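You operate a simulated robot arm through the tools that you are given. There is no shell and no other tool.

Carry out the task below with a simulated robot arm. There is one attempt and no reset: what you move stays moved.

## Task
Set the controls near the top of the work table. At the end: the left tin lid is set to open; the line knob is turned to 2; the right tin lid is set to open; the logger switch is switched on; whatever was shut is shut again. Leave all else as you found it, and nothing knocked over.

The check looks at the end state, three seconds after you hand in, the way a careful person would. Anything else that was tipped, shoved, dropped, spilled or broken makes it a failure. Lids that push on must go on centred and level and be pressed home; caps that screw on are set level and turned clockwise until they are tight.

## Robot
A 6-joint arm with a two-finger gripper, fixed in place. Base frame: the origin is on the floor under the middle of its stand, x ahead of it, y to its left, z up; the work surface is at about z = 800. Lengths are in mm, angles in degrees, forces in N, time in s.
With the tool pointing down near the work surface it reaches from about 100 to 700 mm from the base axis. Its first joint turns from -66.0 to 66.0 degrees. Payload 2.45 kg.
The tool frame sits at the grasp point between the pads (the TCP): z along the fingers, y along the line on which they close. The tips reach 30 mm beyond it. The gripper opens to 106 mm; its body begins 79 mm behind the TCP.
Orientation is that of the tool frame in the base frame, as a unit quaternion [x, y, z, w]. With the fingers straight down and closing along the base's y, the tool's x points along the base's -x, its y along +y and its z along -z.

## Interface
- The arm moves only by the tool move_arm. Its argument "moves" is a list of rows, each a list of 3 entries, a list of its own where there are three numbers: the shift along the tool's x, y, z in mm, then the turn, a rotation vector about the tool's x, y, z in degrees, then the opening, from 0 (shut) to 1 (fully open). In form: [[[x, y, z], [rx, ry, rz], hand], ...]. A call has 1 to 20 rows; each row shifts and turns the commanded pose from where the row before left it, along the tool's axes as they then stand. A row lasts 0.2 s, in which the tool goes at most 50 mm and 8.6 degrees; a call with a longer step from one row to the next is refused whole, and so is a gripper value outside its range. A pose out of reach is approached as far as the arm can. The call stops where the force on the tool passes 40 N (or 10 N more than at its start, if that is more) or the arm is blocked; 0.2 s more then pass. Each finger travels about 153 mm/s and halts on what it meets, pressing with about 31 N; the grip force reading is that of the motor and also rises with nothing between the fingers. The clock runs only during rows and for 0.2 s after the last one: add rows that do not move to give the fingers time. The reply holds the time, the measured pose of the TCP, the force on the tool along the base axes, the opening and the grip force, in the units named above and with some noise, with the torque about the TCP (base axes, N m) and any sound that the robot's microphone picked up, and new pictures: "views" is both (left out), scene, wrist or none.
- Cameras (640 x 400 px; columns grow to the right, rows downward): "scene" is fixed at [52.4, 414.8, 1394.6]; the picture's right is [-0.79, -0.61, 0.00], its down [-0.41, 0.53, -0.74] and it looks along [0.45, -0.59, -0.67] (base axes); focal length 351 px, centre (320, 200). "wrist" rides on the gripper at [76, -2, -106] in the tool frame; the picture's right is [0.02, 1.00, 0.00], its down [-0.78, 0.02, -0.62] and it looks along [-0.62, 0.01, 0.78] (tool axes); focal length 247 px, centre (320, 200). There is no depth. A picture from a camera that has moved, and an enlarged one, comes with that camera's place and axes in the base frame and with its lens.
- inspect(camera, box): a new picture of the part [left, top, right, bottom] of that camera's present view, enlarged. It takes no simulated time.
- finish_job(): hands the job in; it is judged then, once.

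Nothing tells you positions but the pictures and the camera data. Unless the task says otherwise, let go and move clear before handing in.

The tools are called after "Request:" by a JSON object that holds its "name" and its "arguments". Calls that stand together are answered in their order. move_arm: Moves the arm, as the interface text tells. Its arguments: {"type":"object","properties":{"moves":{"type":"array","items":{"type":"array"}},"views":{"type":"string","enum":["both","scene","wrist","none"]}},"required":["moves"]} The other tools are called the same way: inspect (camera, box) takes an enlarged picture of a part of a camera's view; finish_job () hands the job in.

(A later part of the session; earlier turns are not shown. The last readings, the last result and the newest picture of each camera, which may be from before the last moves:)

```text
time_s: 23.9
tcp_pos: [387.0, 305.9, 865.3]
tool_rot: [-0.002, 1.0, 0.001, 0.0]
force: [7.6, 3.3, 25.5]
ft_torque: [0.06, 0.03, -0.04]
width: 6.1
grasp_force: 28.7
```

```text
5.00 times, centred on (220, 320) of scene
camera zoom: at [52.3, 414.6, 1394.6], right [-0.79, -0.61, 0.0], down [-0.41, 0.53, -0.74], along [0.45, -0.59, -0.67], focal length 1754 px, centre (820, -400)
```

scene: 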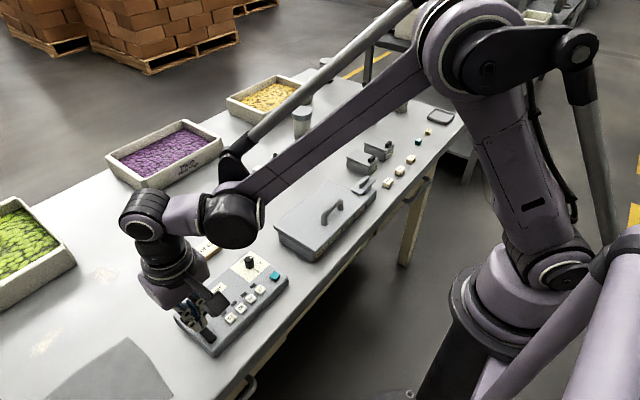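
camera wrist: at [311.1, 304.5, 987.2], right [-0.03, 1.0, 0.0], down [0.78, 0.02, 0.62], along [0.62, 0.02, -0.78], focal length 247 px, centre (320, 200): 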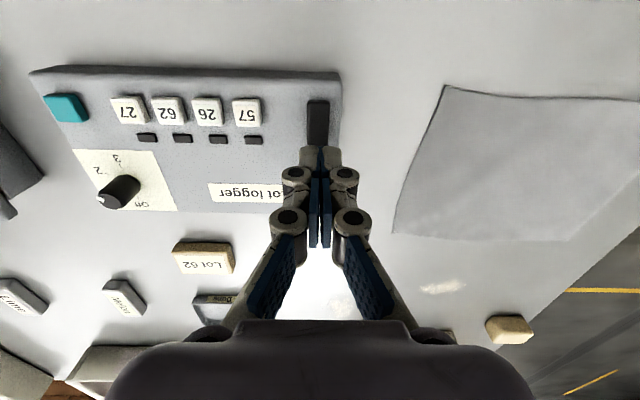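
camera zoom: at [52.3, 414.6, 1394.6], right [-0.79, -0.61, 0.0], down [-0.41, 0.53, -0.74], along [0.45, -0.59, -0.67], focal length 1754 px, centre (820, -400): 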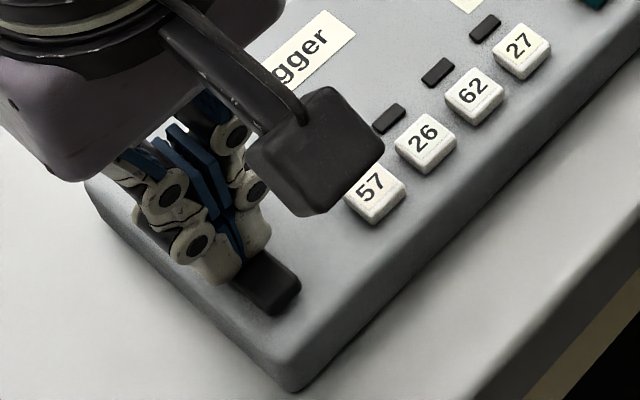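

Force rose to 25 N and the rocker's near end came up, so it looks switched. I'll lift off and check it.

Request:
{"name": "move_arm", "arguments": {"moves": [[[0, 0, 0.5], [0, 0, 0], 0.0], [[0, 0, 0], [0, 0, 0], 0.0], [[0, 0, -10], [0, 0, 0], 0.0], [[0, 0, -25], [0, 0, 0], 0.0], [[0, 0, -35], [0, 0, 0], 0.0], [[-10, -40, -10], [0, 0, 0], 0.2], [[-10, -45, 0], [0, 0, 0], 0.3], [[-10, -45, 0], [0, 0, 0], 0.4], [[0, 0, 0], [0, 0, 0], 0.4]], "views": "both"}}

Request:
{"name": "inspect", "arguments": {"camera": "scene", "box": [194, 322, 234, 347]}}

Request:
{"name": "inspect", "arguments": {"camera": "scene", "box": [160, 230, 320, 360]}}

```text
time_s: 25.9
tcp_pos: [417.6, 176.0, 947.7]
tool_rot: [-0.003, 1.0, 0.001, 0.0]
force: [-0.8, 0.1, 0.1]
ft_torque: [-0.02, 0.04, 0.01]
width: 42.2
grasp_force: 0.0
camera wrist: at [341.7, 174.2, 1052.8], right [-0.03, 1.0, 0.0], down [0.78, 0.02, 0.62], along [0.62, 0.02, -0.78], focal length 247 px, centre (320, 200)
```

scene: 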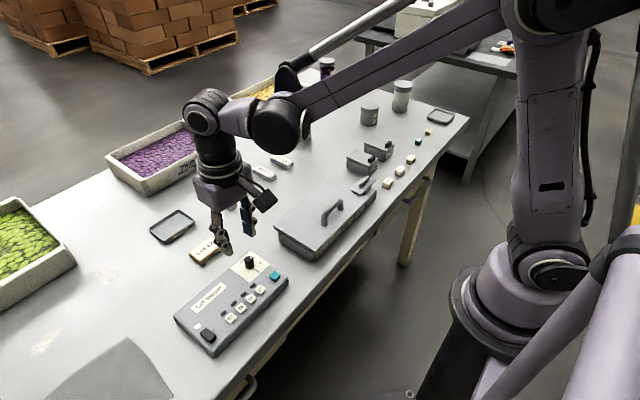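
wrist: 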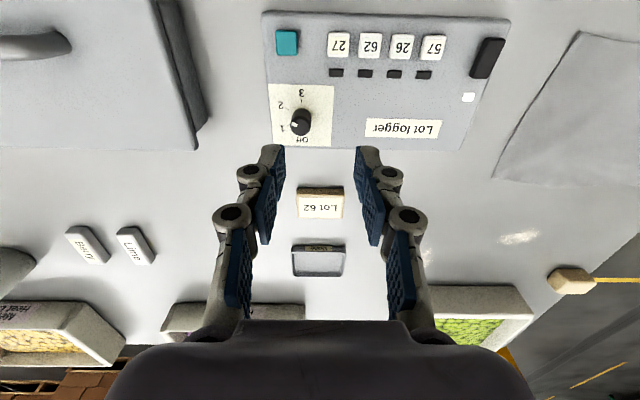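

```text
16.00 times, centred on (214, 334) of scene
camera zoom: at [52.4, 414.8, 1394.6], right [-0.79, -0.61, 0.0], down [-0.41, 0.53, -0.74], along [0.45, -0.59, -0.67], focal length 5613 px, centre (2016, -1952)
```

zoom: 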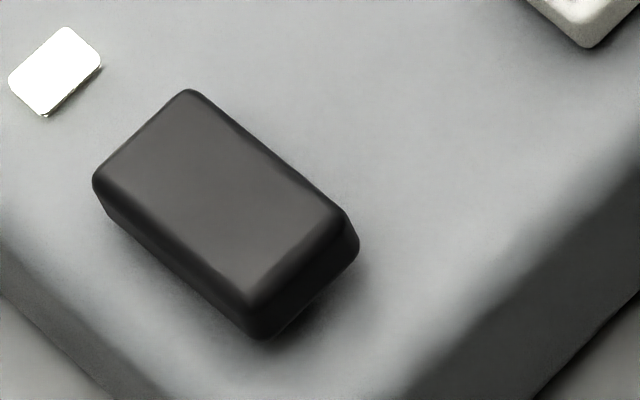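

```text
3.08 times, centred on (240, 295) of scene
camera zoom: at [52.4, 414.8, 1394.6], right [-0.79, -0.61, 0.0], down [-0.41, 0.53, -0.74], along [0.45, -0.59, -0.67], focal length 1079 px, centre (566, -92)
```

zoom: 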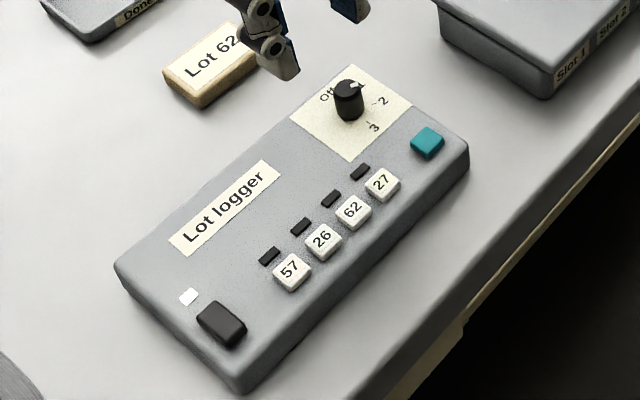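

The logger lamp is lit, so the switch is on, and the knob is at 2. Now I'll move across, staying high above the big box, to view the two tins.

Request:
{"name": "move_arm", "arguments": {"moves": [[[5, -10, -30], [0, 0, 0], 0.4], [[5, -42, 0], [0, 0, 0], 0.4], [[5, -42, 0], [0, 0, 0], 0.4], [[5, -42, 0], [0, 0, 0], 0.4], [[5, -42, 0], [0, 0, 0], 0.4], [[5, -42, 0], [0, 0, 0], 0.4], [[5, -42, 0], [0, 0, 0], 0.4], [[5, -42, 0], [0, 0, 0], 0.4], [[5, -42, 0], [0, 0, 0], 0.4], [[2, -42, 0], [0, 0, 0], 0.4], [[0, -42, 0], [0, 0, 0], 0.4], [[0, -42, 0], [0, 0, 0], 0.4], [[0, 0, 0], [0, 0, 0], 0.4]], "views": "both"}}

Request:
{"name": "inspect", "arguments": {"camera": "wrist", "box": [200, 60, 440, 210]}}

```text
time_s: 28.7
tcp_pos: [372.0, -296.3, 973.7]
tool_rot: [-0.002, 1.0, 0.001, -0.001]
force: [-0.8, -0.5, 0.6]
ft_torque: [0.02, 0.02, 0.0]
width: 42.5
grasp_force: 0.1
camera wrist: at [297.4, -298.6, 1080.0], right [-0.03, 1.0, 0.0], down [0.78, 0.02, 0.62], along [0.62, 0.02, -0.78], focal length 247 px, centre (320, 200)
```

scene: 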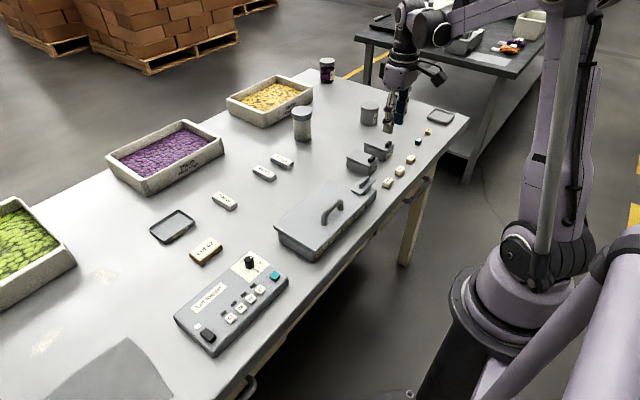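
wrist: 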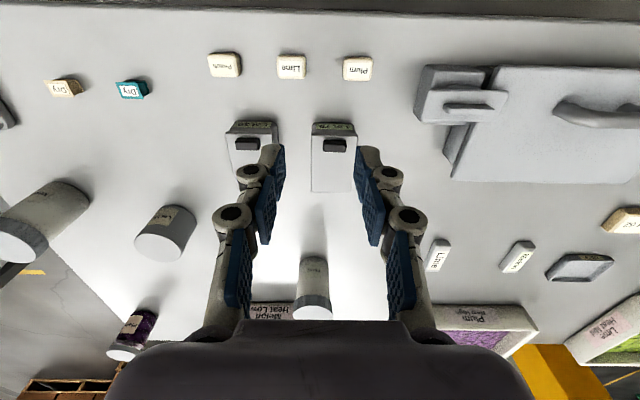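

```text
2.67 times, centred on (320, 135) of wrist
camera zoom: at [297.4, -298.6, 1080.0], right [-0.03, 1.0, 0.0], down [0.78, 0.02, 0.62], along [0.62, 0.02, -0.78], focal length 659 px, centre (320, 373)
```

zoom: 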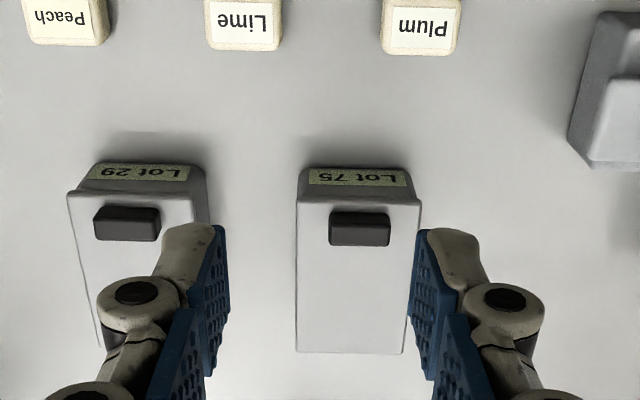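

Combining the views, the left tin's tab centre is near (412,-279.3) with its top at z≈850.5. The lid spans x 404–477 and appears hinged at the far edge; the right tab is near (412.4,-367.6). I'll hover over the left tab with the fingers closing along y.

Request:
{"name": "move_arm", "arguments": {"moves": [[[-15, 5.7, 24], [0, 0, 0], 0.4], [[-15, 5.7, 24], [0, 0, 0], 0.4], [[-15, 5.7, 24], [0, 0, 0], 0.4], [[0, 0, 0], [0, 0, 0], 0.4]], "views": "both"}}

Request:
{"name": "inspect", "arguments": {"camera": "wrist", "box": [220, 70, 420, 210]}}

Request:
{"name": "inspect", "arguments": {"camera": "scene", "box": [320, 110, 420, 190]}}

```text
time_s: 29.7
tcp_pos: [416.2, -276.9, 901.4]
tool_rot: [-0.001, 1.0, 0.001, -0.002]
force: [-0.1, 0.0, 0.2]
ft_torque: [-0.01, 0.0, -0.01]
width: 42.5
grasp_force: 0.0
camera wrist: at [340.3, -280.0, 1008.2], right [-0.03, 1.0, 0.0], down [0.78, 0.02, 0.62], along [0.62, 0.02, -0.78], focal length 247 px, centre (320, 200)
```

scene: 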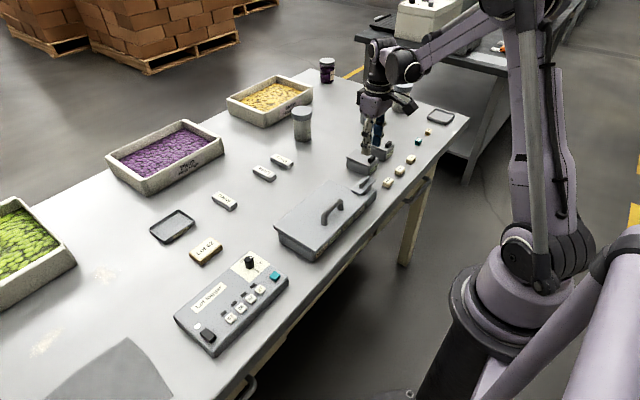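
wrist: 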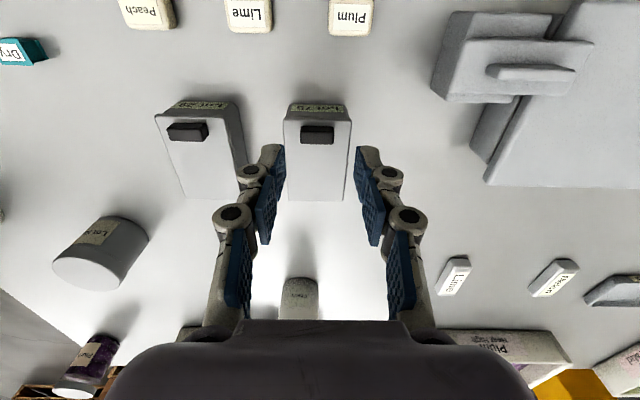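

```text
2.86 times, centred on (320, 140) of wrist
camera zoom: at [340.3, -280.0, 1008.2], right [-0.03, 1.0, 0.0], down [0.78, 0.02, 0.62], along [0.62, 0.02, -0.78], focal length 706 px, centre (320, 371)
```

zoom: 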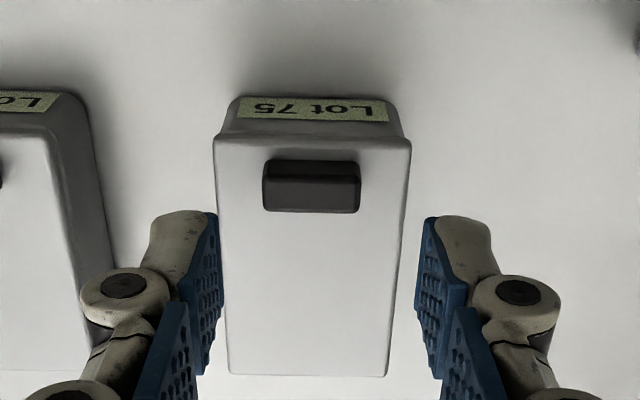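

```text
5.00 times, centred on (370, 150) of scene
camera zoom: at [52.4, 414.8, 1394.6], right [-0.79, -0.61, 0.0], down [-0.41, 0.53, -0.74], along [0.45, -0.59, -0.67], focal length 1754 px, centre (70, 450)
```

zoom: 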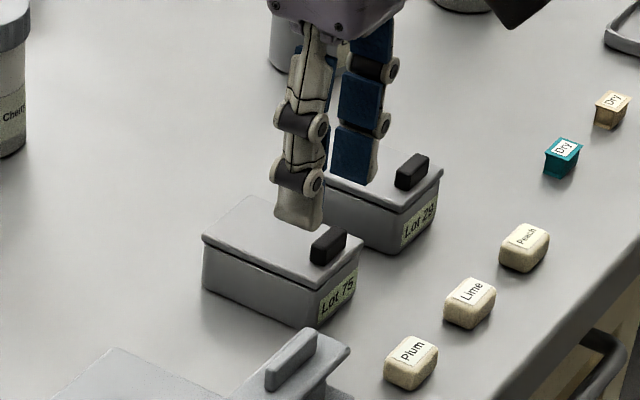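

The tab is about 2.4 mm to the -y side of the finger centreline. I'll correct that, lower so the tips sit about 4 mm above the lid, and close on the tab's ends.

Request:
{"name": "move_arm", "arguments": {"moves": [[[0, -2.4, 9], [0, 0, 0], 0.4], [[0, 0, 9], [0, 0, 0], 0.4], [[0, 0, 9], [0, 0, 0], 0.4], [[0, 0, 0], [0, 0, 0], 0.4]], "views": "none"}}

Request:
{"name": "inspect", "arguments": {"camera": "wrist", "box": [240, 70, 400, 190]}}

Request:
{"name": "inspect", "arguments": {"camera": "scene", "box": [335, 120, 405, 180]}}

```text
time_s: 30.7
tcp_pos: [415.7, -283.1, 875.3]
tool_rot: [-0.002, 1.0, 0.001, -0.001]
force: [0.1, -0.4, 0.2]
ft_torque: [0.01, 0.0, -0.01]
width: 42.5
grasp_force: 0.0
```

```text
3.33 times, centred on (320, 130) of wrist
camera zoom: at [340.9, -285.1, 981.7], right [-0.03, 1.0, 0.0], down [0.78, 0.02, 0.62], along [0.62, 0.02, -0.78], focal length 823 px, centre (320, 433)
```

zoom: 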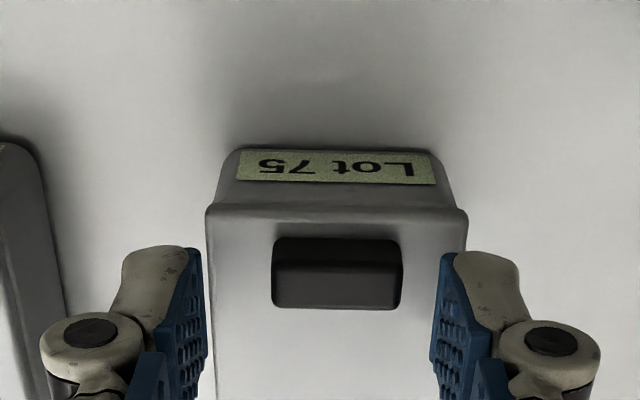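

```text
6.67 times, centred on (370, 150) of scene
camera zoom: at [52.4, 414.8, 1394.6], right [-0.79, -0.61, 0.0], down [-0.41, 0.53, -0.74], along [0.45, -0.59, -0.67], focal length 2339 px, centre (-13, 533)
```

zoom: 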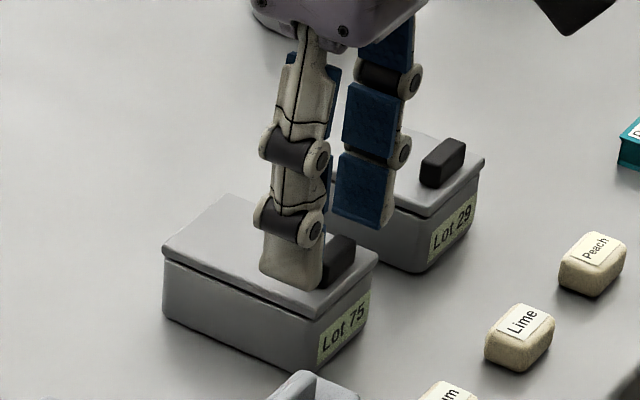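

Request:
{"name": "move_arm", "arguments": {"moves": [[[0, 1.5, 0], [0, 0, 0], 0.4], [[0, 1, 1], [0, 0, 0], 0.4], [[0, 0, 0], [0, 0, 0], 0.4]], "views": "none"}}

Request:
{"name": "inspect", "arguments": {"camera": "wrist", "box": [240, 70, 400, 190]}}

```text
time_s: 31.5
tcp_pos: [416.3, -279.3, 874.5]
tool_rot: [-0.001, 1.0, 0.002, -0.001]
force: [0.3, -0.4, -0.3]
ft_torque: [0.03, 0.01, -0.06]
width: 42.5
grasp_force: 0.1
```

```text
3.33 times, centred on (320, 130) of wrist
camera zoom: at [341.4, -281.4, 981.1], right [-0.03, 1.0, 0.0], down [0.78, 0.02, 0.62], along [0.62, 0.02, -0.78], focal length 823 px, centre (320, 433)
```

zoom: 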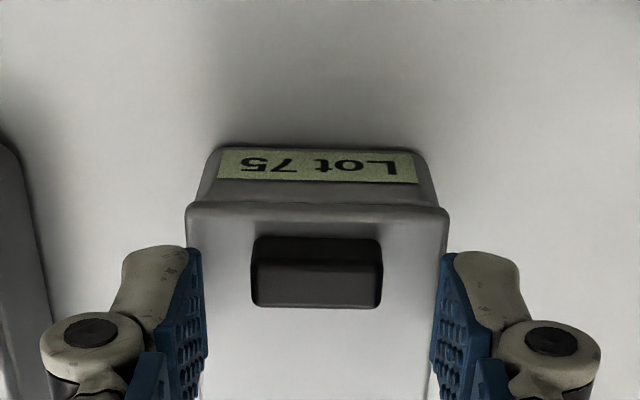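

Request:
{"name": "move_arm", "arguments": {"moves": [[[0, -0.8, 0.5], [0, 0, 0], 0.4], [[0, 0, 0], [0, 0, 0], 0.3], [[0, 0, 0], [0, 0, 0], 0.1], [[0, 0, 0], [0, 0, 0], 0.0], [[0, 0, 0], [0, 0, 0], 0.0]], "views": "both"}}

Request:
{"name": "inspect", "arguments": {"camera": "scene", "box": [335, 120, 405, 180]}}

Request:
{"name": "inspect", "arguments": {"camera": "wrist", "box": [240, 70, 400, 190]}}

```text
time_s: 32.7
tcp_pos: [417.8, -279.6, 875.0]
tool_rot: [-0.002, 1.0, 0.0, 0.0]
force: [0.1, 0.1, 4.9]
ft_torque: [-0.02, 0.05, -0.16]
width: 22.8
grasp_force: 44.5
camera wrist: at [341.8, -282.1, 980.4], right [-0.03, 1.0, 0.0], down [0.78, 0.02, 0.62], along [0.62, 0.02, -0.78], focal length 247 px, centre (320, 200)
```

scene: 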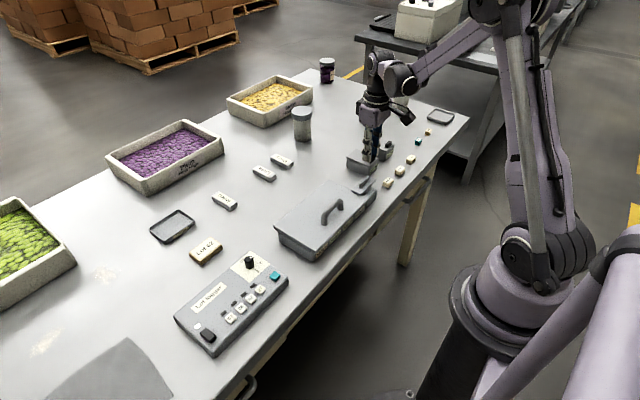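
wrist: 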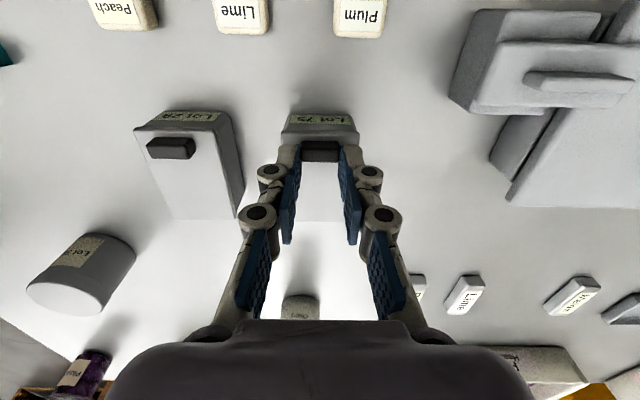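

```text
6.67 times, centred on (370, 150) of scene
camera zoom: at [52.3, 414.9, 1394.5], right [-0.79, -0.61, 0.0], down [-0.41, 0.53, -0.74], along [0.45, -0.59, -0.67], focal length 2339 px, centre (-13, 533)
```

zoom: 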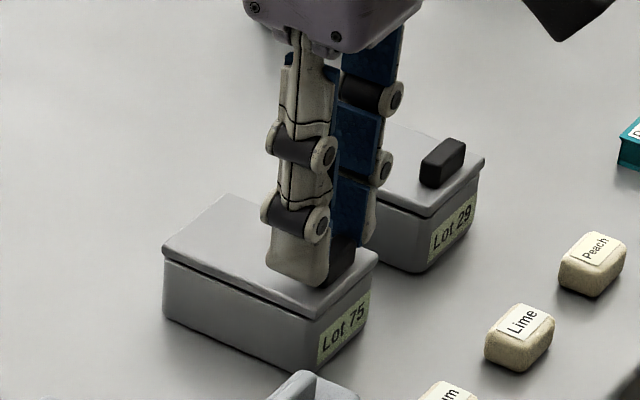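

```text
3.33 times, centred on (320, 130) of wrist
camera zoom: at [341.8, -282.1, 980.4], right [-0.03, 1.0, 0.0], down [0.78, 0.02, 0.62], along [0.62, 0.02, -0.78], focal length 823 px, centre (320, 433)
```

zoom: 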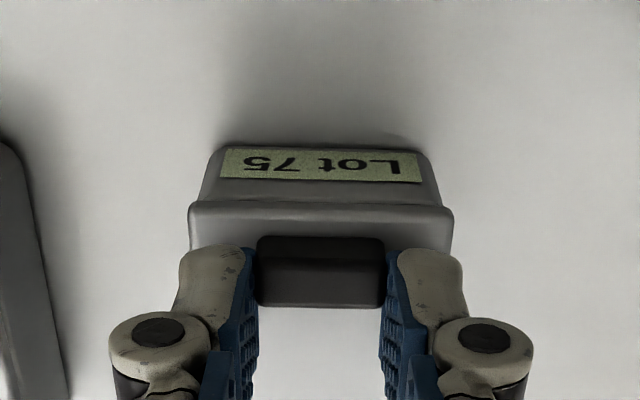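

The tab is gripped (22.8 mm) with very little load. I'll test-lift the lid along the hinge arc by about 10° and watch what happens.

Request:
{"name": "move_arm", "arguments": {"moves": [[[-0.96, 0, -5.63], [0, 0, 0], 0.0], [[-1.45, 0, -5.53], [0, 0, 0], 0.0], [[0, 0, 0], [0, 0, 0], 0.0]], "views": "none"}}

Request:
{"name": "inspect", "arguments": {"camera": "scene", "box": [335, 120, 405, 180]}}

```text
time_s: 33.5
tcp_pos: [418.1, -279.6, 884.4]
tool_rot: [-0.002, 1.0, 0.0, -0.001]
force: [0.4, 0.6, -0.3]
ft_torque: [0.02, 0.07, 0.02]
width: 0.0
grasp_force: 28.4
```

```text
6.67 times, centred on (370, 150) of scene
camera zoom: at [52.4, 414.8, 1394.6], right [-0.79, -0.61, 0.0], down [-0.41, 0.53, -0.74], along [0.45, -0.59, -0.67], focal length 2339 px, centre (-13, 533)
```

zoom: 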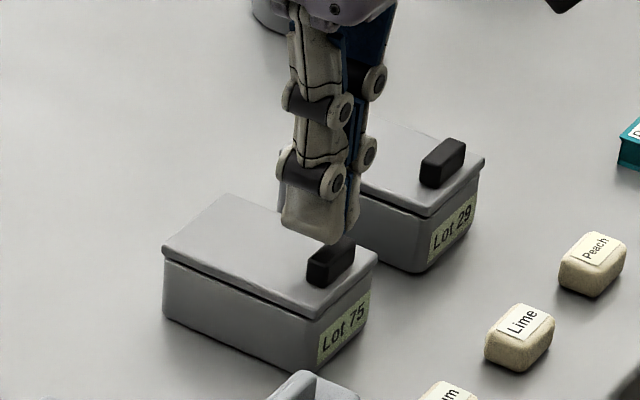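

The fingers slipped off the tab because the grip was too shallow; the tin didn't move. I'll regrip about 4 mm deeper, with the tips just above the lid.

Request:
{"name": "move_arm", "arguments": {"moves": [[[0, 0, -8], [0, 0, 0], 0.2], [[1, 0, 0], [0, 0, 0], 0.4], [[0, 0, 6], [0, 0, 0], 0.4], [[0, 0, 8], [0, 0, 0], 0.4], [[0, 0, 6], [0, 0, 0], 0.4], [[0, 0, 2], [0, 0, 0], 0.4], [[0, 0, 0], [0, 0, 0], 0.4]], "views": "none"}}

Request:
{"name": "inspect", "arguments": {"camera": "wrist", "box": [240, 70, 400, 190]}}

Request:
{"name": "inspect", "arguments": {"camera": "scene", "box": [345, 135, 395, 180]}}

```text
time_s: 35.1
tcp_pos: [418.1, -279.2, 870.3]
tool_rot: [-0.003, 1.0, 0.001, -0.001]
force: [-0.8, -0.3, 0.0]
ft_torque: [0.0, 0.01, -0.03]
width: 42.5
grasp_force: 0.1
```

```text
3.33 times, centred on (320, 130) of wrist
camera zoom: at [343.0, -281.4, 977.3], right [-0.03, 1.0, 0.0], down [0.78, 0.02, 0.62], along [0.62, 0.02, -0.78], focal length 823 px, centre (320, 433)
```

zoom: 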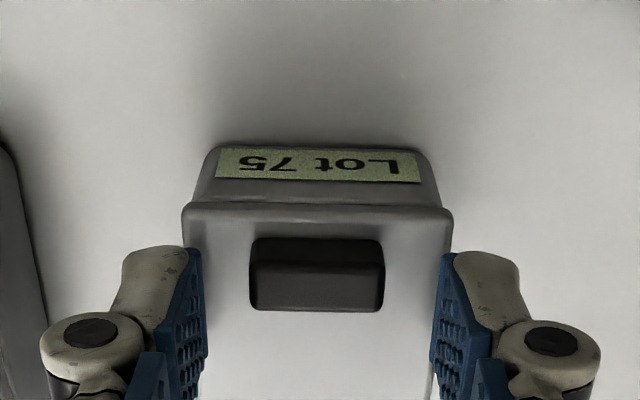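

```text
8.89 times, centred on (370, 158) of scene
camera zoom: at [52.4, 414.8, 1394.6], right [-0.79, -0.61, 0.0], down [-0.41, 0.53, -0.74], along [0.45, -0.59, -0.67], focal length 3118 px, centre (-124, 578)
```

zoom: 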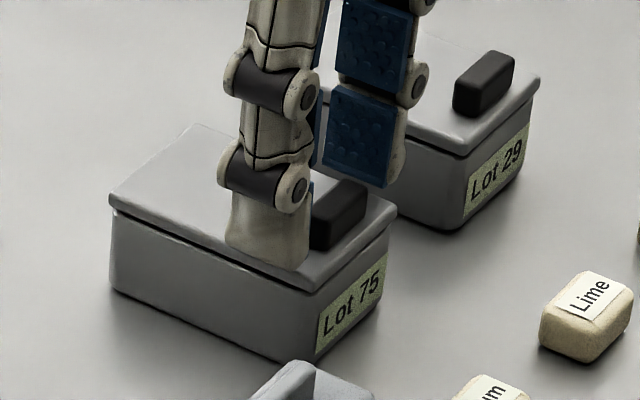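

Request:
{"name": "move_arm", "arguments": {"moves": [[[1.2, -0.7, 0], [0, 0, 0], 0.35], [[0, 0, 0], [0, 0, 0], 0.1], [[0, 0, 0], [0, 0, 0], 0.0], [[0, 0, 0], [0, 0, 0], 0.0], [[0, 0, 0], [0, 0, 0], 0.0]], "views": "none"}}

Request:
{"name": "inspect", "arguments": {"camera": "wrist", "box": [240, 70, 400, 190]}}

Request:
{"name": "inspect", "arguments": {"camera": "scene", "box": [345, 135, 395, 180]}}

```text
time_s: 36.3
tcp_pos: [417.3, -279.4, 870.5]
tool_rot: [-0.002, 1.0, 0.002, -0.001]
force: [0.9, 0.1, 5.3]
ft_torque: [-0.09, 0.05, -0.11]
width: 22.5
grasp_force: 45.2
```

```text
3.33 times, centred on (320, 130) of wrist
camera zoom: at [341.5, -282.0, 977.1], right [-0.03, 1.0, 0.0], down [0.78, 0.02, 0.62], along [0.62, 0.02, -0.78], focal length 823 px, centre (320, 433)
```

zoom: 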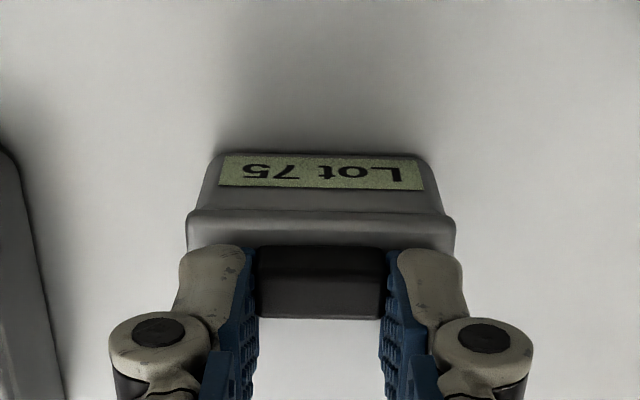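

```text
8.89 times, centred on (370, 158) of scene
camera zoom: at [52.3, 414.9, 1394.6], right [-0.79, -0.61, 0.0], down [-0.41, 0.53, -0.74], along [0.45, -0.59, -0.67], focal length 3118 px, centre (-124, 578)
```

zoom: 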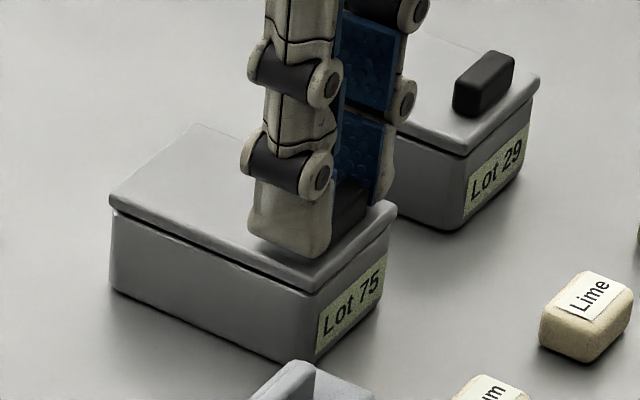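

Better grip. I'll lift slowly by about 6 mm and read the force.

Request:
{"name": "move_arm", "arguments": {"moves": [[[-0.2, 0, -1.5], [0, 0, 0], 0.0], [[-0.3, 0, -1.5], [0, 0, 0], 0.0], [[-0.3, 0, -1.5], [0, 0, 0], 0.0], [[-0.3, 0, -1.5], [0, 0, 0], 0.0]], "views": "none"}}

Request:
{"name": "inspect", "arguments": {"camera": "scene", "box": [345, 135, 395, 180]}}

```text
time_s: 37.3
tcp_pos: [418.6, -280.4, 877.3]
tool_rot: [-0.002, 1.0, 0.001, -0.001]
force: [-0.5, -0.8, -37.3]
ft_torque: [0.03, -0.15, -0.05]
width: 22.1
grasp_force: 45.1
```

```text
8.89 times, centred on (370, 158) of scene
camera zoom: at [52.8, 414.5, 1394.7], right [-0.79, -0.61, 0.0], down [-0.41, 0.53, -0.74], along [0.45, -0.59, -0.67], focal length 3118 px, centre (-124, 578)
```

zoom: 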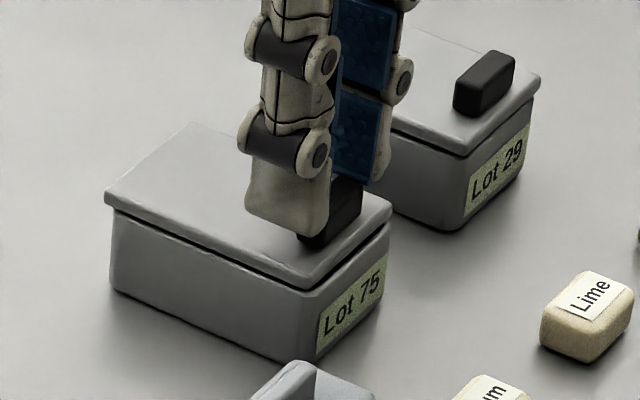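

The lid resists lifting but shifted about 1.5 mm bodily in +x with almost no force, so it's a sliding lid. I'll lower back to release the upward pull, then slide it away in +x a little to confirm.

Request:
{"name": "move_arm", "arguments": {"moves": [[[0, 0, 2], [0, 0, 0], 0.0], [[0, 0, 2], [0, 0, 0], 0.0], [[0, 0, 1], [0, 0, 0], 0.0], [[0, 0, 0], [0, 0, 0], 0.0]], "views": "none"}}

Request:
{"name": "inspect", "arguments": {"camera": "scene", "box": [345, 135, 395, 180]}}

```text
time_s: 37.9
tcp_pos: [418.4, -279.7, 876.1]
tool_rot: [-0.003, 1.0, 0.002, -0.001]
force: [0.3, 1.6, 8.2]
ft_torque: [0.0, -0.33, -0.04]
width: 22.4
grasp_force: 44.9
stopped in row 3: the force on the tool passed its limit at 56 N (the readings are from after the stop); the commanded pose is now the measured one
```

```text
8.89 times, centred on (370, 158) of scene
camera zoom: at [52.2, 414.9, 1394.5], right [-0.79, -0.61, 0.0], down [-0.41, 0.53, -0.74], along [0.45, -0.59, -0.67], focal length 3118 px, centre (-124, 578)
```

zoom: 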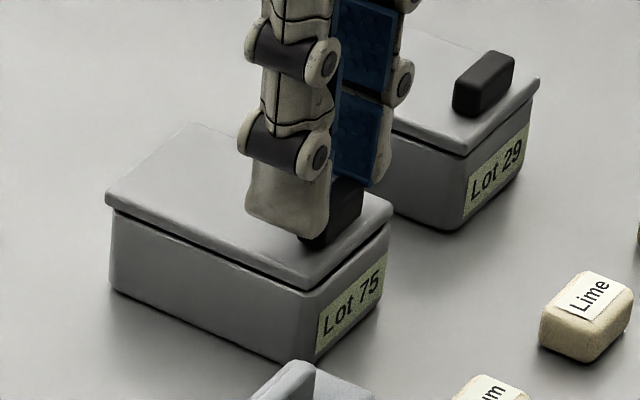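

Confirmed: the lid has slid slightly along +x relative to the tin body. I'll slide it further, 20 mm.

Request:
{"name": "move_arm", "arguments": {"moves": [[[-3, 0, 0], [0, 0, 0], 0.0], [[-4, 0, 0], [0, 0, 0], 0.0], [[-5, 0, 0], [0, 0, 0], 0.0], [[-5, 0, 0], [0, 0, 0], 0.0], [[-3, 0, 0], [0, 0, 0], 0.0], [[0, 0, 0], [0, 0, 0], 0.0]], "views": "none"}}

Request:
{"name": "inspect", "arguments": {"camera": "scene", "box": [335, 120, 405, 180]}}

```text
time_s: 39.3
tcp_pos: [439.3, -280.6, 875.1]
tool_rot: [-0.002, 1.0, 0.001, -0.001]
force: [0.7, 8.3, 27.6]
ft_torque: [0.21, 0.36, -0.2]
width: 22.4
grasp_force: 44.8
```

```text
6.67 times, centred on (370, 150) of scene
camera zoom: at [52.0, 415.3, 1394.4], right [-0.79, -0.61, 0.0], down [-0.41, 0.53, -0.74], along [0.45, -0.59, -0.67], focal length 2339 px, centre (-13, 533)
```

zoom: 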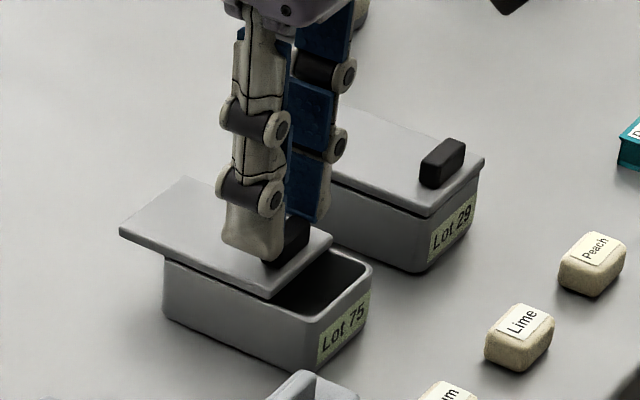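

The lid slides open nicely, with the tin's interior now visible. I'll continue toward the stop, easing the downward force.

Request:
{"name": "move_arm", "arguments": {"moves": [[[-3, 0, -0.5], [0, 0, 0], 0.0], [[-4, 0, 0], [0, 0, 0], 0.0], [[-4, 0, 0], [0, 0, 0], 0.0], [[-4, 0, 0], [0, 0, 0], 0.0], [[0, 0, 0], [0, 0, 0], 0.0]], "views": "none"}}

Request:
{"name": "inspect", "arguments": {"camera": "scene", "box": [335, 120, 405, 180]}}

```text
time_s: 40.5
tcp_pos: [453.0, -280.4, 876.9]
tool_rot: [-0.002, 1.0, 0.002, -0.001]
force: [-0.1, 6.0, 12.3]
ft_torque: [0.12, 0.06, 0.04]
width: 22.5
grasp_force: 45.0
```

```text
6.67 times, centred on (370, 150) of scene
camera zoom: at [52.2, 415.1, 1394.5], right [-0.79, -0.61, 0.0], down [-0.41, 0.53, -0.74], along [0.45, -0.59, -0.67], focal length 2339 px, centre (-13, 533)
```

zoom: 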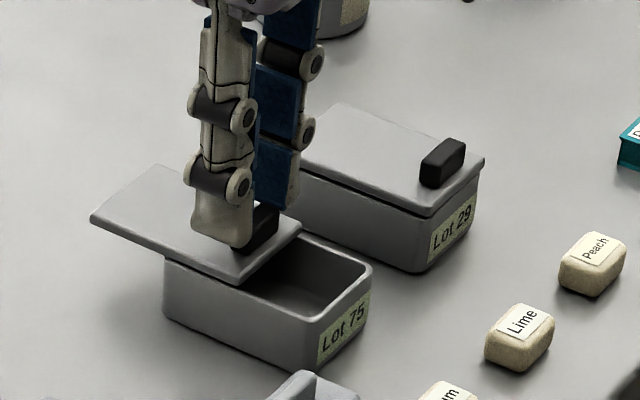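

Request:
{"name": "move_arm", "arguments": {"moves": [[[-4, 0, -0.3], [0, 0, 0], 0.0], [[-4, 0, 0], [0, 0, 0], 0.0], [[-4, 0, 0], [0, 0, 0], 0.0], [[0, 0, 0], [0, 0, 0], 0.0]], "views": "none"}}

Request:
{"name": "inspect", "arguments": {"camera": "scene", "box": [335, 120, 405, 180]}}

```text
time_s: 41.5
tcp_pos: [464.4, -279.6, 877.0]
tool_rot: [-0.001, 1.0, 0.001, -0.002]
force: [-0.5, -0.2, -10.7]
ft_torque: [0.0, -0.08, -0.02]
width: 22.3
grasp_force: 45.5
```

```text
6.67 times, centred on (370, 150) of scene
camera zoom: at [52.5, 414.7, 1394.6], right [-0.79, -0.61, 0.0], down [-0.41, 0.53, -0.74], along [0.45, -0.59, -0.67], focal length 2339 px, centre (-13, 533)
```

zoom: 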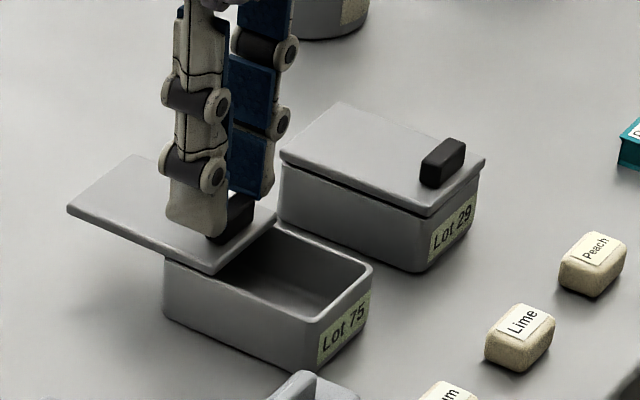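

Request:
{"name": "move_arm", "arguments": {"moves": [[[-3, 0, 0.2], [0, 0, 0], 0.0], [[-3, 0, 0], [0, 0, 0], 0.0], [[-3, 0, 0], [0, 0, 0], 0.0], [[0, 0, 0], [0, 0, 0], 0.0]], "views": "none"}}

Request:
{"name": "inspect", "arguments": {"camera": "scene", "box": [335, 120, 405, 180]}}

```text
time_s: 42.5
tcp_pos: [473.3, -280.5, 876.6]
tool_rot: [-0.002, 1.0, 0.004, -0.004]
force: [-15.3, 7.3, -8.6]
ft_torque: [0.24, 0.33, -0.18]
width: 22.2
grasp_force: 44.9
```

```text
6.67 times, centred on (370, 150) of scene
camera zoom: at [52.1, 414.9, 1394.5], right [-0.79, -0.61, 0.0], down [-0.41, 0.53, -0.74], along [0.45, -0.59, -0.67], focal length 2339 px, centre (-13, 533)
```

zoom: 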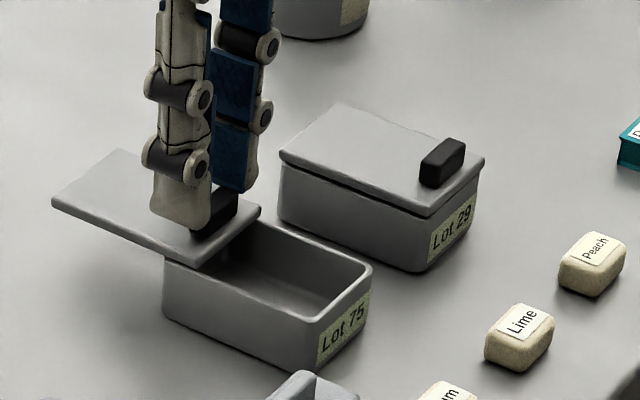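

An x-resistance of 15 N has appeared, so I'm at or near the end stop. I'll nudge 1.5 mm more to confirm it's fully open.

Request:
{"name": "move_arm", "arguments": {"moves": [[[-0.8, 0, 0], [0, 0, 0], 0.0], [[-0.7, 0, 0], [0, 0, 0], 0.0], [[0, 0, 0], [0, 0, 0], 0.0]], "views": "none"}}

Request:
{"name": "inspect", "arguments": {"camera": "scene", "box": [335, 120, 405, 180]}}

```text
time_s: 43.3
tcp_pos: [474.0, -281.0, 876.3]
tool_rot: [-0.002, 1.0, 0.002, -0.005]
force: [-18.8, 2.1, -19.9]
ft_torque: [0.04, 0.41, -0.14]
width: 22.2
grasp_force: 45.3
```

```text
6.67 times, centred on (370, 150) of scene
camera zoom: at [52.2, 414.7, 1394.6], right [-0.79, -0.61, 0.0], down [-0.41, 0.53, -0.74], along [0.45, -0.59, -0.67], focal length 2339 px, centre (-13, 533)
```

zoom: 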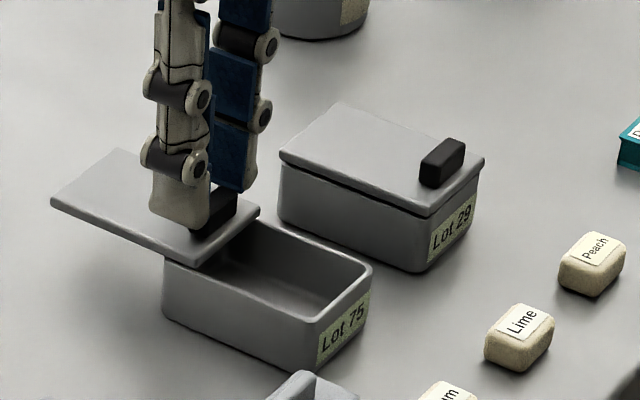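

The lid is against its stop, about 56 mm open. I'll release, lift clear and move over the right tin's tab.

Request:
{"name": "move_arm", "arguments": {"moves": [[[0.8, 0, 0], [0, 0, 0], 0.0], [[0, 0, 0], [0, 0, 0], 0.2], [[0, 0, 0], [0, 0, 0], 0.4], [[0, 0, 0], [0, 0, 0], 0.4], [[0, 0, -15], [0, 0, 0], 0.4], [[0, 0, -20], [0, 0, 0], 0.4], [[20, -29, 0], [0, 0, 0], 0.4], [[20, -29, 0], [0, 0, 0], 0.4], [[16, -29, 0], [0, 0, 0], 0.4], [[0, 0, 0], [0, 0, 0], 0.4]], "views": "both"}}

Request:
{"name": "inspect", "arguments": {"camera": "wrist", "box": [240, 70, 400, 190]}}

Request:
{"name": "inspect", "arguments": {"camera": "scene", "box": [335, 120, 405, 180]}}

```text
time_s: 45.5
tcp_pos: [418.9, -367.1, 912.2]
tool_rot: [-0.002, 1.0, 0.002, -0.002]
force: [-0.8, 0.5, -1.0]
ft_torque: [-0.03, -0.02, 0.01]
width: 42.7
grasp_force: 0.0
camera wrist: at [344.0, -369.9, 1019.0], right [-0.03, 1.0, 0.0], down [0.78, 0.02, 0.62], along [0.62, 0.02, -0.79], focal length 247 px, centre (320, 200)
```

scene: 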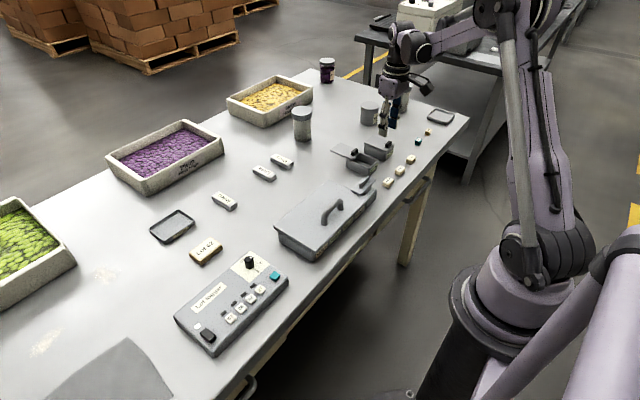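
wrist: 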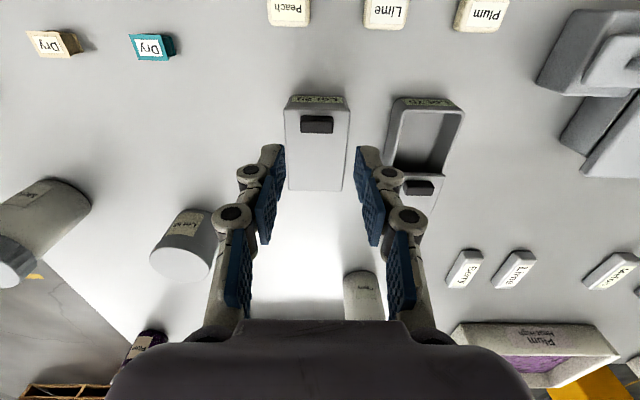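

```text
3.33 times, centred on (320, 130) of wrist
camera zoom: at [344.0, -369.9, 1019.0], right [-0.03, 1.0, 0.0], down [0.78, 0.02, 0.62], along [0.62, 0.02, -0.79], focal length 823 px, centre (320, 433)
```

zoom: 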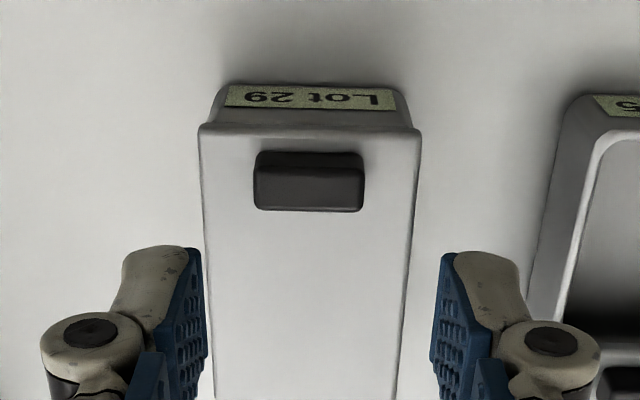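

```text
6.67 times, centred on (370, 150) of scene
camera zoom: at [52.4, 414.8, 1394.6], right [-0.79, -0.61, 0.0], down [-0.41, 0.53, -0.74], along [0.45, -0.59, -0.67], focal length 2339 px, centre (-13, 533)
```

zoom: 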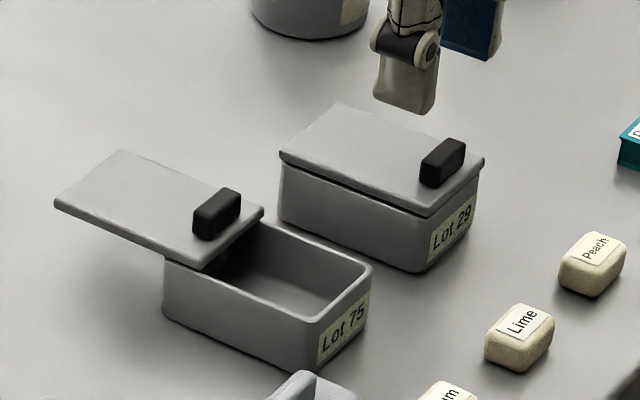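

The left lid is open. The right tab is about 2.8 mm further -y, so I'll correct and descend onto it.

Request:
{"name": "move_arm", "arguments": {"moves": [[[2.2, -2.6, 10], [0, 0, 0], 0.4], [[0, 0, 12], [0, 0, 0], 0.4], [[0, 0, 10], [0, 0, 0], 0.4], [[0, 0, 4], [0, 0, 0], 0.4], [[0, 0, 0], [0, 0, 0], 0.4]], "views": "none"}}

Request:
{"name": "inspect", "arguments": {"camera": "wrist", "box": [240, 70, 400, 190]}}

Request:
{"name": "inspect", "arguments": {"camera": "scene", "box": [345, 120, 405, 170]}}

```text
time_s: 46.7
tcp_pos: [417.5, -369.6, 875.2]
tool_rot: [-0.003, 1.0, 0.001, -0.002]
force: [-0.5, 0.5, 0.1]
ft_torque: [-0.04, 0.02, 0.0]
width: 42.0
grasp_force: 0.1
```

```text
3.33 times, centred on (320, 130) of wrist
camera zoom: at [342.4, -372.0, 982.3], right [-0.03, 1.0, 0.0], down [0.78, 0.02, 0.62], along [0.62, 0.02, -0.79], focal length 823 px, centre (320, 433)
```

zoom: 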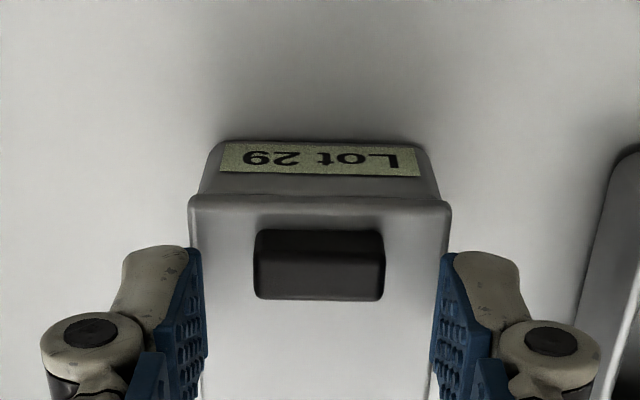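

```text
8.00 times, centred on (375, 145) of scene
camera zoom: at [52.4, 414.8, 1394.6], right [-0.79, -0.61, 0.0], down [-0.41, 0.53, -0.74], along [0.45, -0.59, -0.67], focal length 2806 px, centre (-120, 640)
```

zoom: 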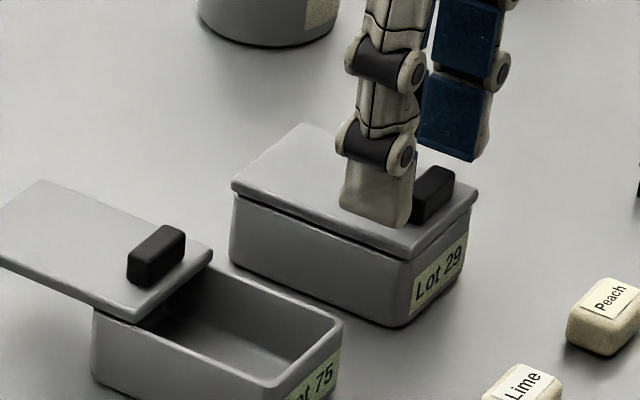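

Well aligned in y. I'll shift 2 mm toward -x, lower 2 mm, and close on the tab.

Request:
{"name": "move_arm", "arguments": {"moves": [[[2, -0.3, 1.5], [0, 0, 0], 0.4], [[0, 0, 1], [0, 0, 0], 0.3], [[0, 0, 0], [0, 0, 0], 0.1], [[0, 0, 0], [0, 0, 0], 0.0], [[0, 0, 0], [0, 0, 0], 0.0], [[0, 0, 0], [0, 0, 0], 0.0]], "views": "none"}}

Request:
{"name": "inspect", "arguments": {"camera": "scene", "box": [345, 120, 405, 170]}}

```text
time_s: 48.1
tcp_pos: [415.7, -370.0, 874.3]
tool_rot: [-0.002, 1.0, 0.003, -0.002]
force: [-0.1, 8.3, 3.3]
ft_torque: [0.19, 0.07, -0.16]
width: 22.6
grasp_force: 45.2
```

```text
8.00 times, centred on (375, 145) of scene
camera zoom: at [52.3, 415.0, 1394.5], right [-0.79, -0.61, 0.0], down [-0.41, 0.53, -0.74], along [0.45, -0.59, -0.67], focal length 2806 px, centre (-120, 640)
```

zoom: 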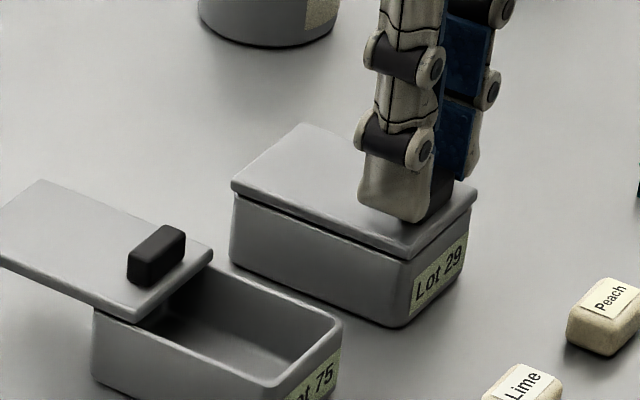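

The tab is gripped. I'll slide this lid in +x in small steps, as with the other.

Request:
{"name": "move_arm", "arguments": {"moves": [[[-2, 0, 0], [0, 0, 0], 0.0], [[-4, 0, 0], [0, 0, 0], 0.0], [[-4, 0, 0], [0, 0, 0], 0.0], [[-4, 0, 0], [0, 0, 0], 0.0], [[-4, 0, 0], [0, 0, 0], 0.0], [[0, 0, 0], [0, 0, 0], 0.0]], "views": "none"}}

Request:
{"name": "inspect", "arguments": {"camera": "scene", "box": [335, 110, 405, 170]}}

```text
time_s: 49.5
tcp_pos: [433.5, -370.0, 874.6]
tool_rot: [-0.002, 1.0, 0.001, -0.001]
force: [-0.2, 1.3, 31.8]
ft_torque: [0.07, 0.26, -0.17]
width: 22.8
grasp_force: 44.8
```

```text
6.67 times, centred on (370, 140) of scene
camera zoom: at [51.9, 415.2, 1394.4], right [-0.79, -0.61, 0.0], down [-0.41, 0.53, -0.74], along [0.45, -0.59, -0.67], focal length 2339 px, centre (-13, 600)
```

zoom: 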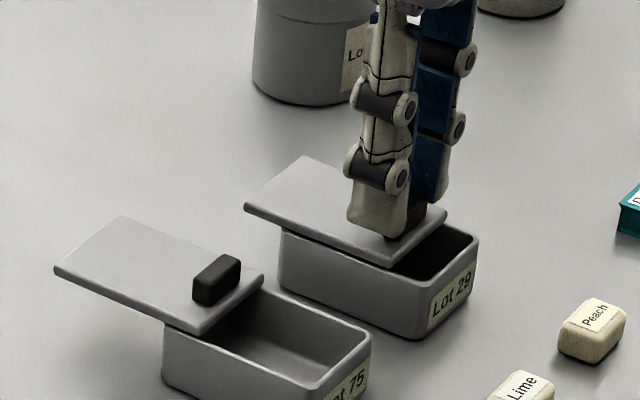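

It slides well. I'll lift slightly to relieve the downward force and carry on.

Request:
{"name": "move_arm", "arguments": {"moves": [[[0, 0, -0.7], [0, 0, 0], 0.0], [[-4, 0, 0], [0, 0, 0], 0.0], [[-4, 0, 0], [0, 0, 0], 0.0], [[-4, 0, 0], [0, 0, 0], 0.0], [[0, 0, 0], [0, 0, 0], 0.0]], "views": "none"}}

```text
time_s: 50.7
tcp_pos: [445.1, -370.6, 873.0]
tool_rot: [-0.002, 1.0, 0.001, 0.0]
force: [-0.2, 2.7, 17.2]
ft_torque: [0.07, 0.05, -0.16]
width: 22.8
grasp_force: 45.0
```

Request:
{"name": "move_arm", "arguments": {"moves": [[[0, 0, -0.5], [0, 0, 0], 0.0], [[-4, 0, 0], [0, 0, 0], 0.0], [[-4, 0, 0], [0, 0, 0], 0.0], [[-4, 0, 0], [0, 0, 0], 0.0], [[0, 0, 0], [0, 0, 0], 0.0]], "views": "none"}}

Request:
{"name": "inspect", "arguments": {"camera": "scene", "box": [335, 110, 405, 170]}}

```text
time_s: 51.9
tcp_pos: [458.3, -370.9, 873.3]
tool_rot: [-0.003, 1.0, 0.001, -0.002]
force: [0.3, 0.6, -10.6]
ft_torque: [-0.06, -0.07, -0.14]
width: 22.7
grasp_force: 44.9
```

```text
6.67 times, centred on (370, 140) of scene
camera zoom: at [52.5, 414.7, 1394.6], right [-0.79, -0.61, 0.0], down [-0.41, 0.53, -0.74], along [0.45, -0.59, -0.67], focal length 2339 px, centre (-13, 600)
```

zoom: 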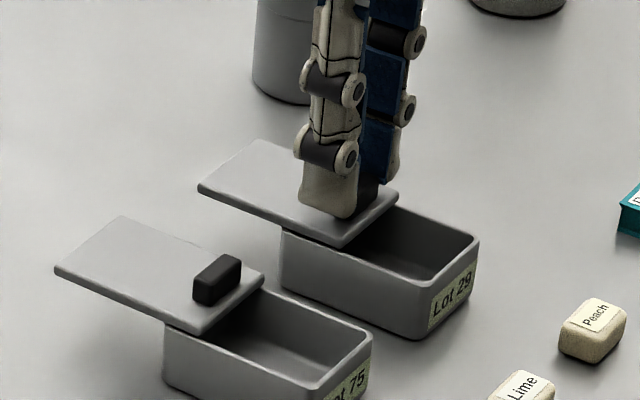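

Request:
{"name": "move_arm", "arguments": {"moves": [[[-4, 0, 0.2], [0, 0, 0], 0.0], [[-4, 0, 0], [0, 0, 0], 0.0], [[-2, 0, 0], [0, 0, 0], 0.0], [[-2, 0, 0], [0, 0, 0], 0.0], [[0, 0, 0], [0, 0, 0], 0.0]], "views": "none"}}

```text
time_s: 53.1
tcp_pos: [471.4, -369.9, 875.0]
tool_rot: [-0.003, 1.0, 0.003, -0.002]
force: [0.0, 12.2, -29.5]
ft_torque: [0.26, -0.11, -0.16]
width: 22.8
grasp_force: 45.1
```

Request:
{"name": "move_arm", "arguments": {"moves": [[[-1, 0, 0.5], [0, 0, 0], 0.0], [[-1, 0, 0], [0, 0, 0], 0.0], [[-1, 0, 0], [0, 0, 0], 0.0], [[0, 0, 0], [0, 0, 0], 0.0]], "views": "none"}}

Request:
{"name": "inspect", "arguments": {"camera": "scene", "box": [335, 110, 405, 170]}}

```text
time_s: 54.1
tcp_pos: [472.4, -370.1, 874.7]
tool_rot: [-0.001, 1.0, 0.002, -0.002]
force: [-5.0, 14.7, -3.7]
ft_torque: [0.38, -0.13, -0.17]
width: 23.0
grasp_force: 45.3
```

```text
6.67 times, centred on (370, 140) of scene
camera zoom: at [52.3, 415.1, 1394.5], right [-0.79, -0.61, 0.0], down [-0.41, 0.53, -0.74], along [0.45, -0.59, -0.67], focal length 2339 px, centre (-13, 600)
```

zoom: 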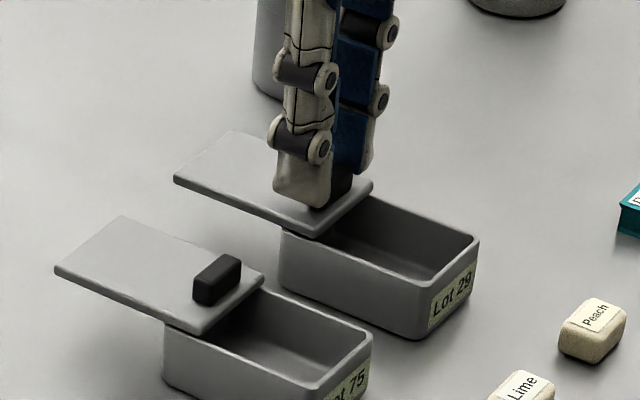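

Request:
{"name": "move_arm", "arguments": {"moves": [[[-1, 0, 0], [0, 0, 0], 0.0], [[-0.8, 0, 0], [0, 0, 0], 0.0], [[0, 0, 0], [0, 0, 0], 0.0]], "views": "none"}}

```text
time_s: 54.9
tcp_pos: [472.0, -369.3, 873.7]
tool_rot: [-0.002, 1.0, 0.003, -0.004]
force: [-14.5, 16.6, -0.1]
ft_torque: [0.39, -0.25, -0.16]
width: 22.9
grasp_force: 44.9
```

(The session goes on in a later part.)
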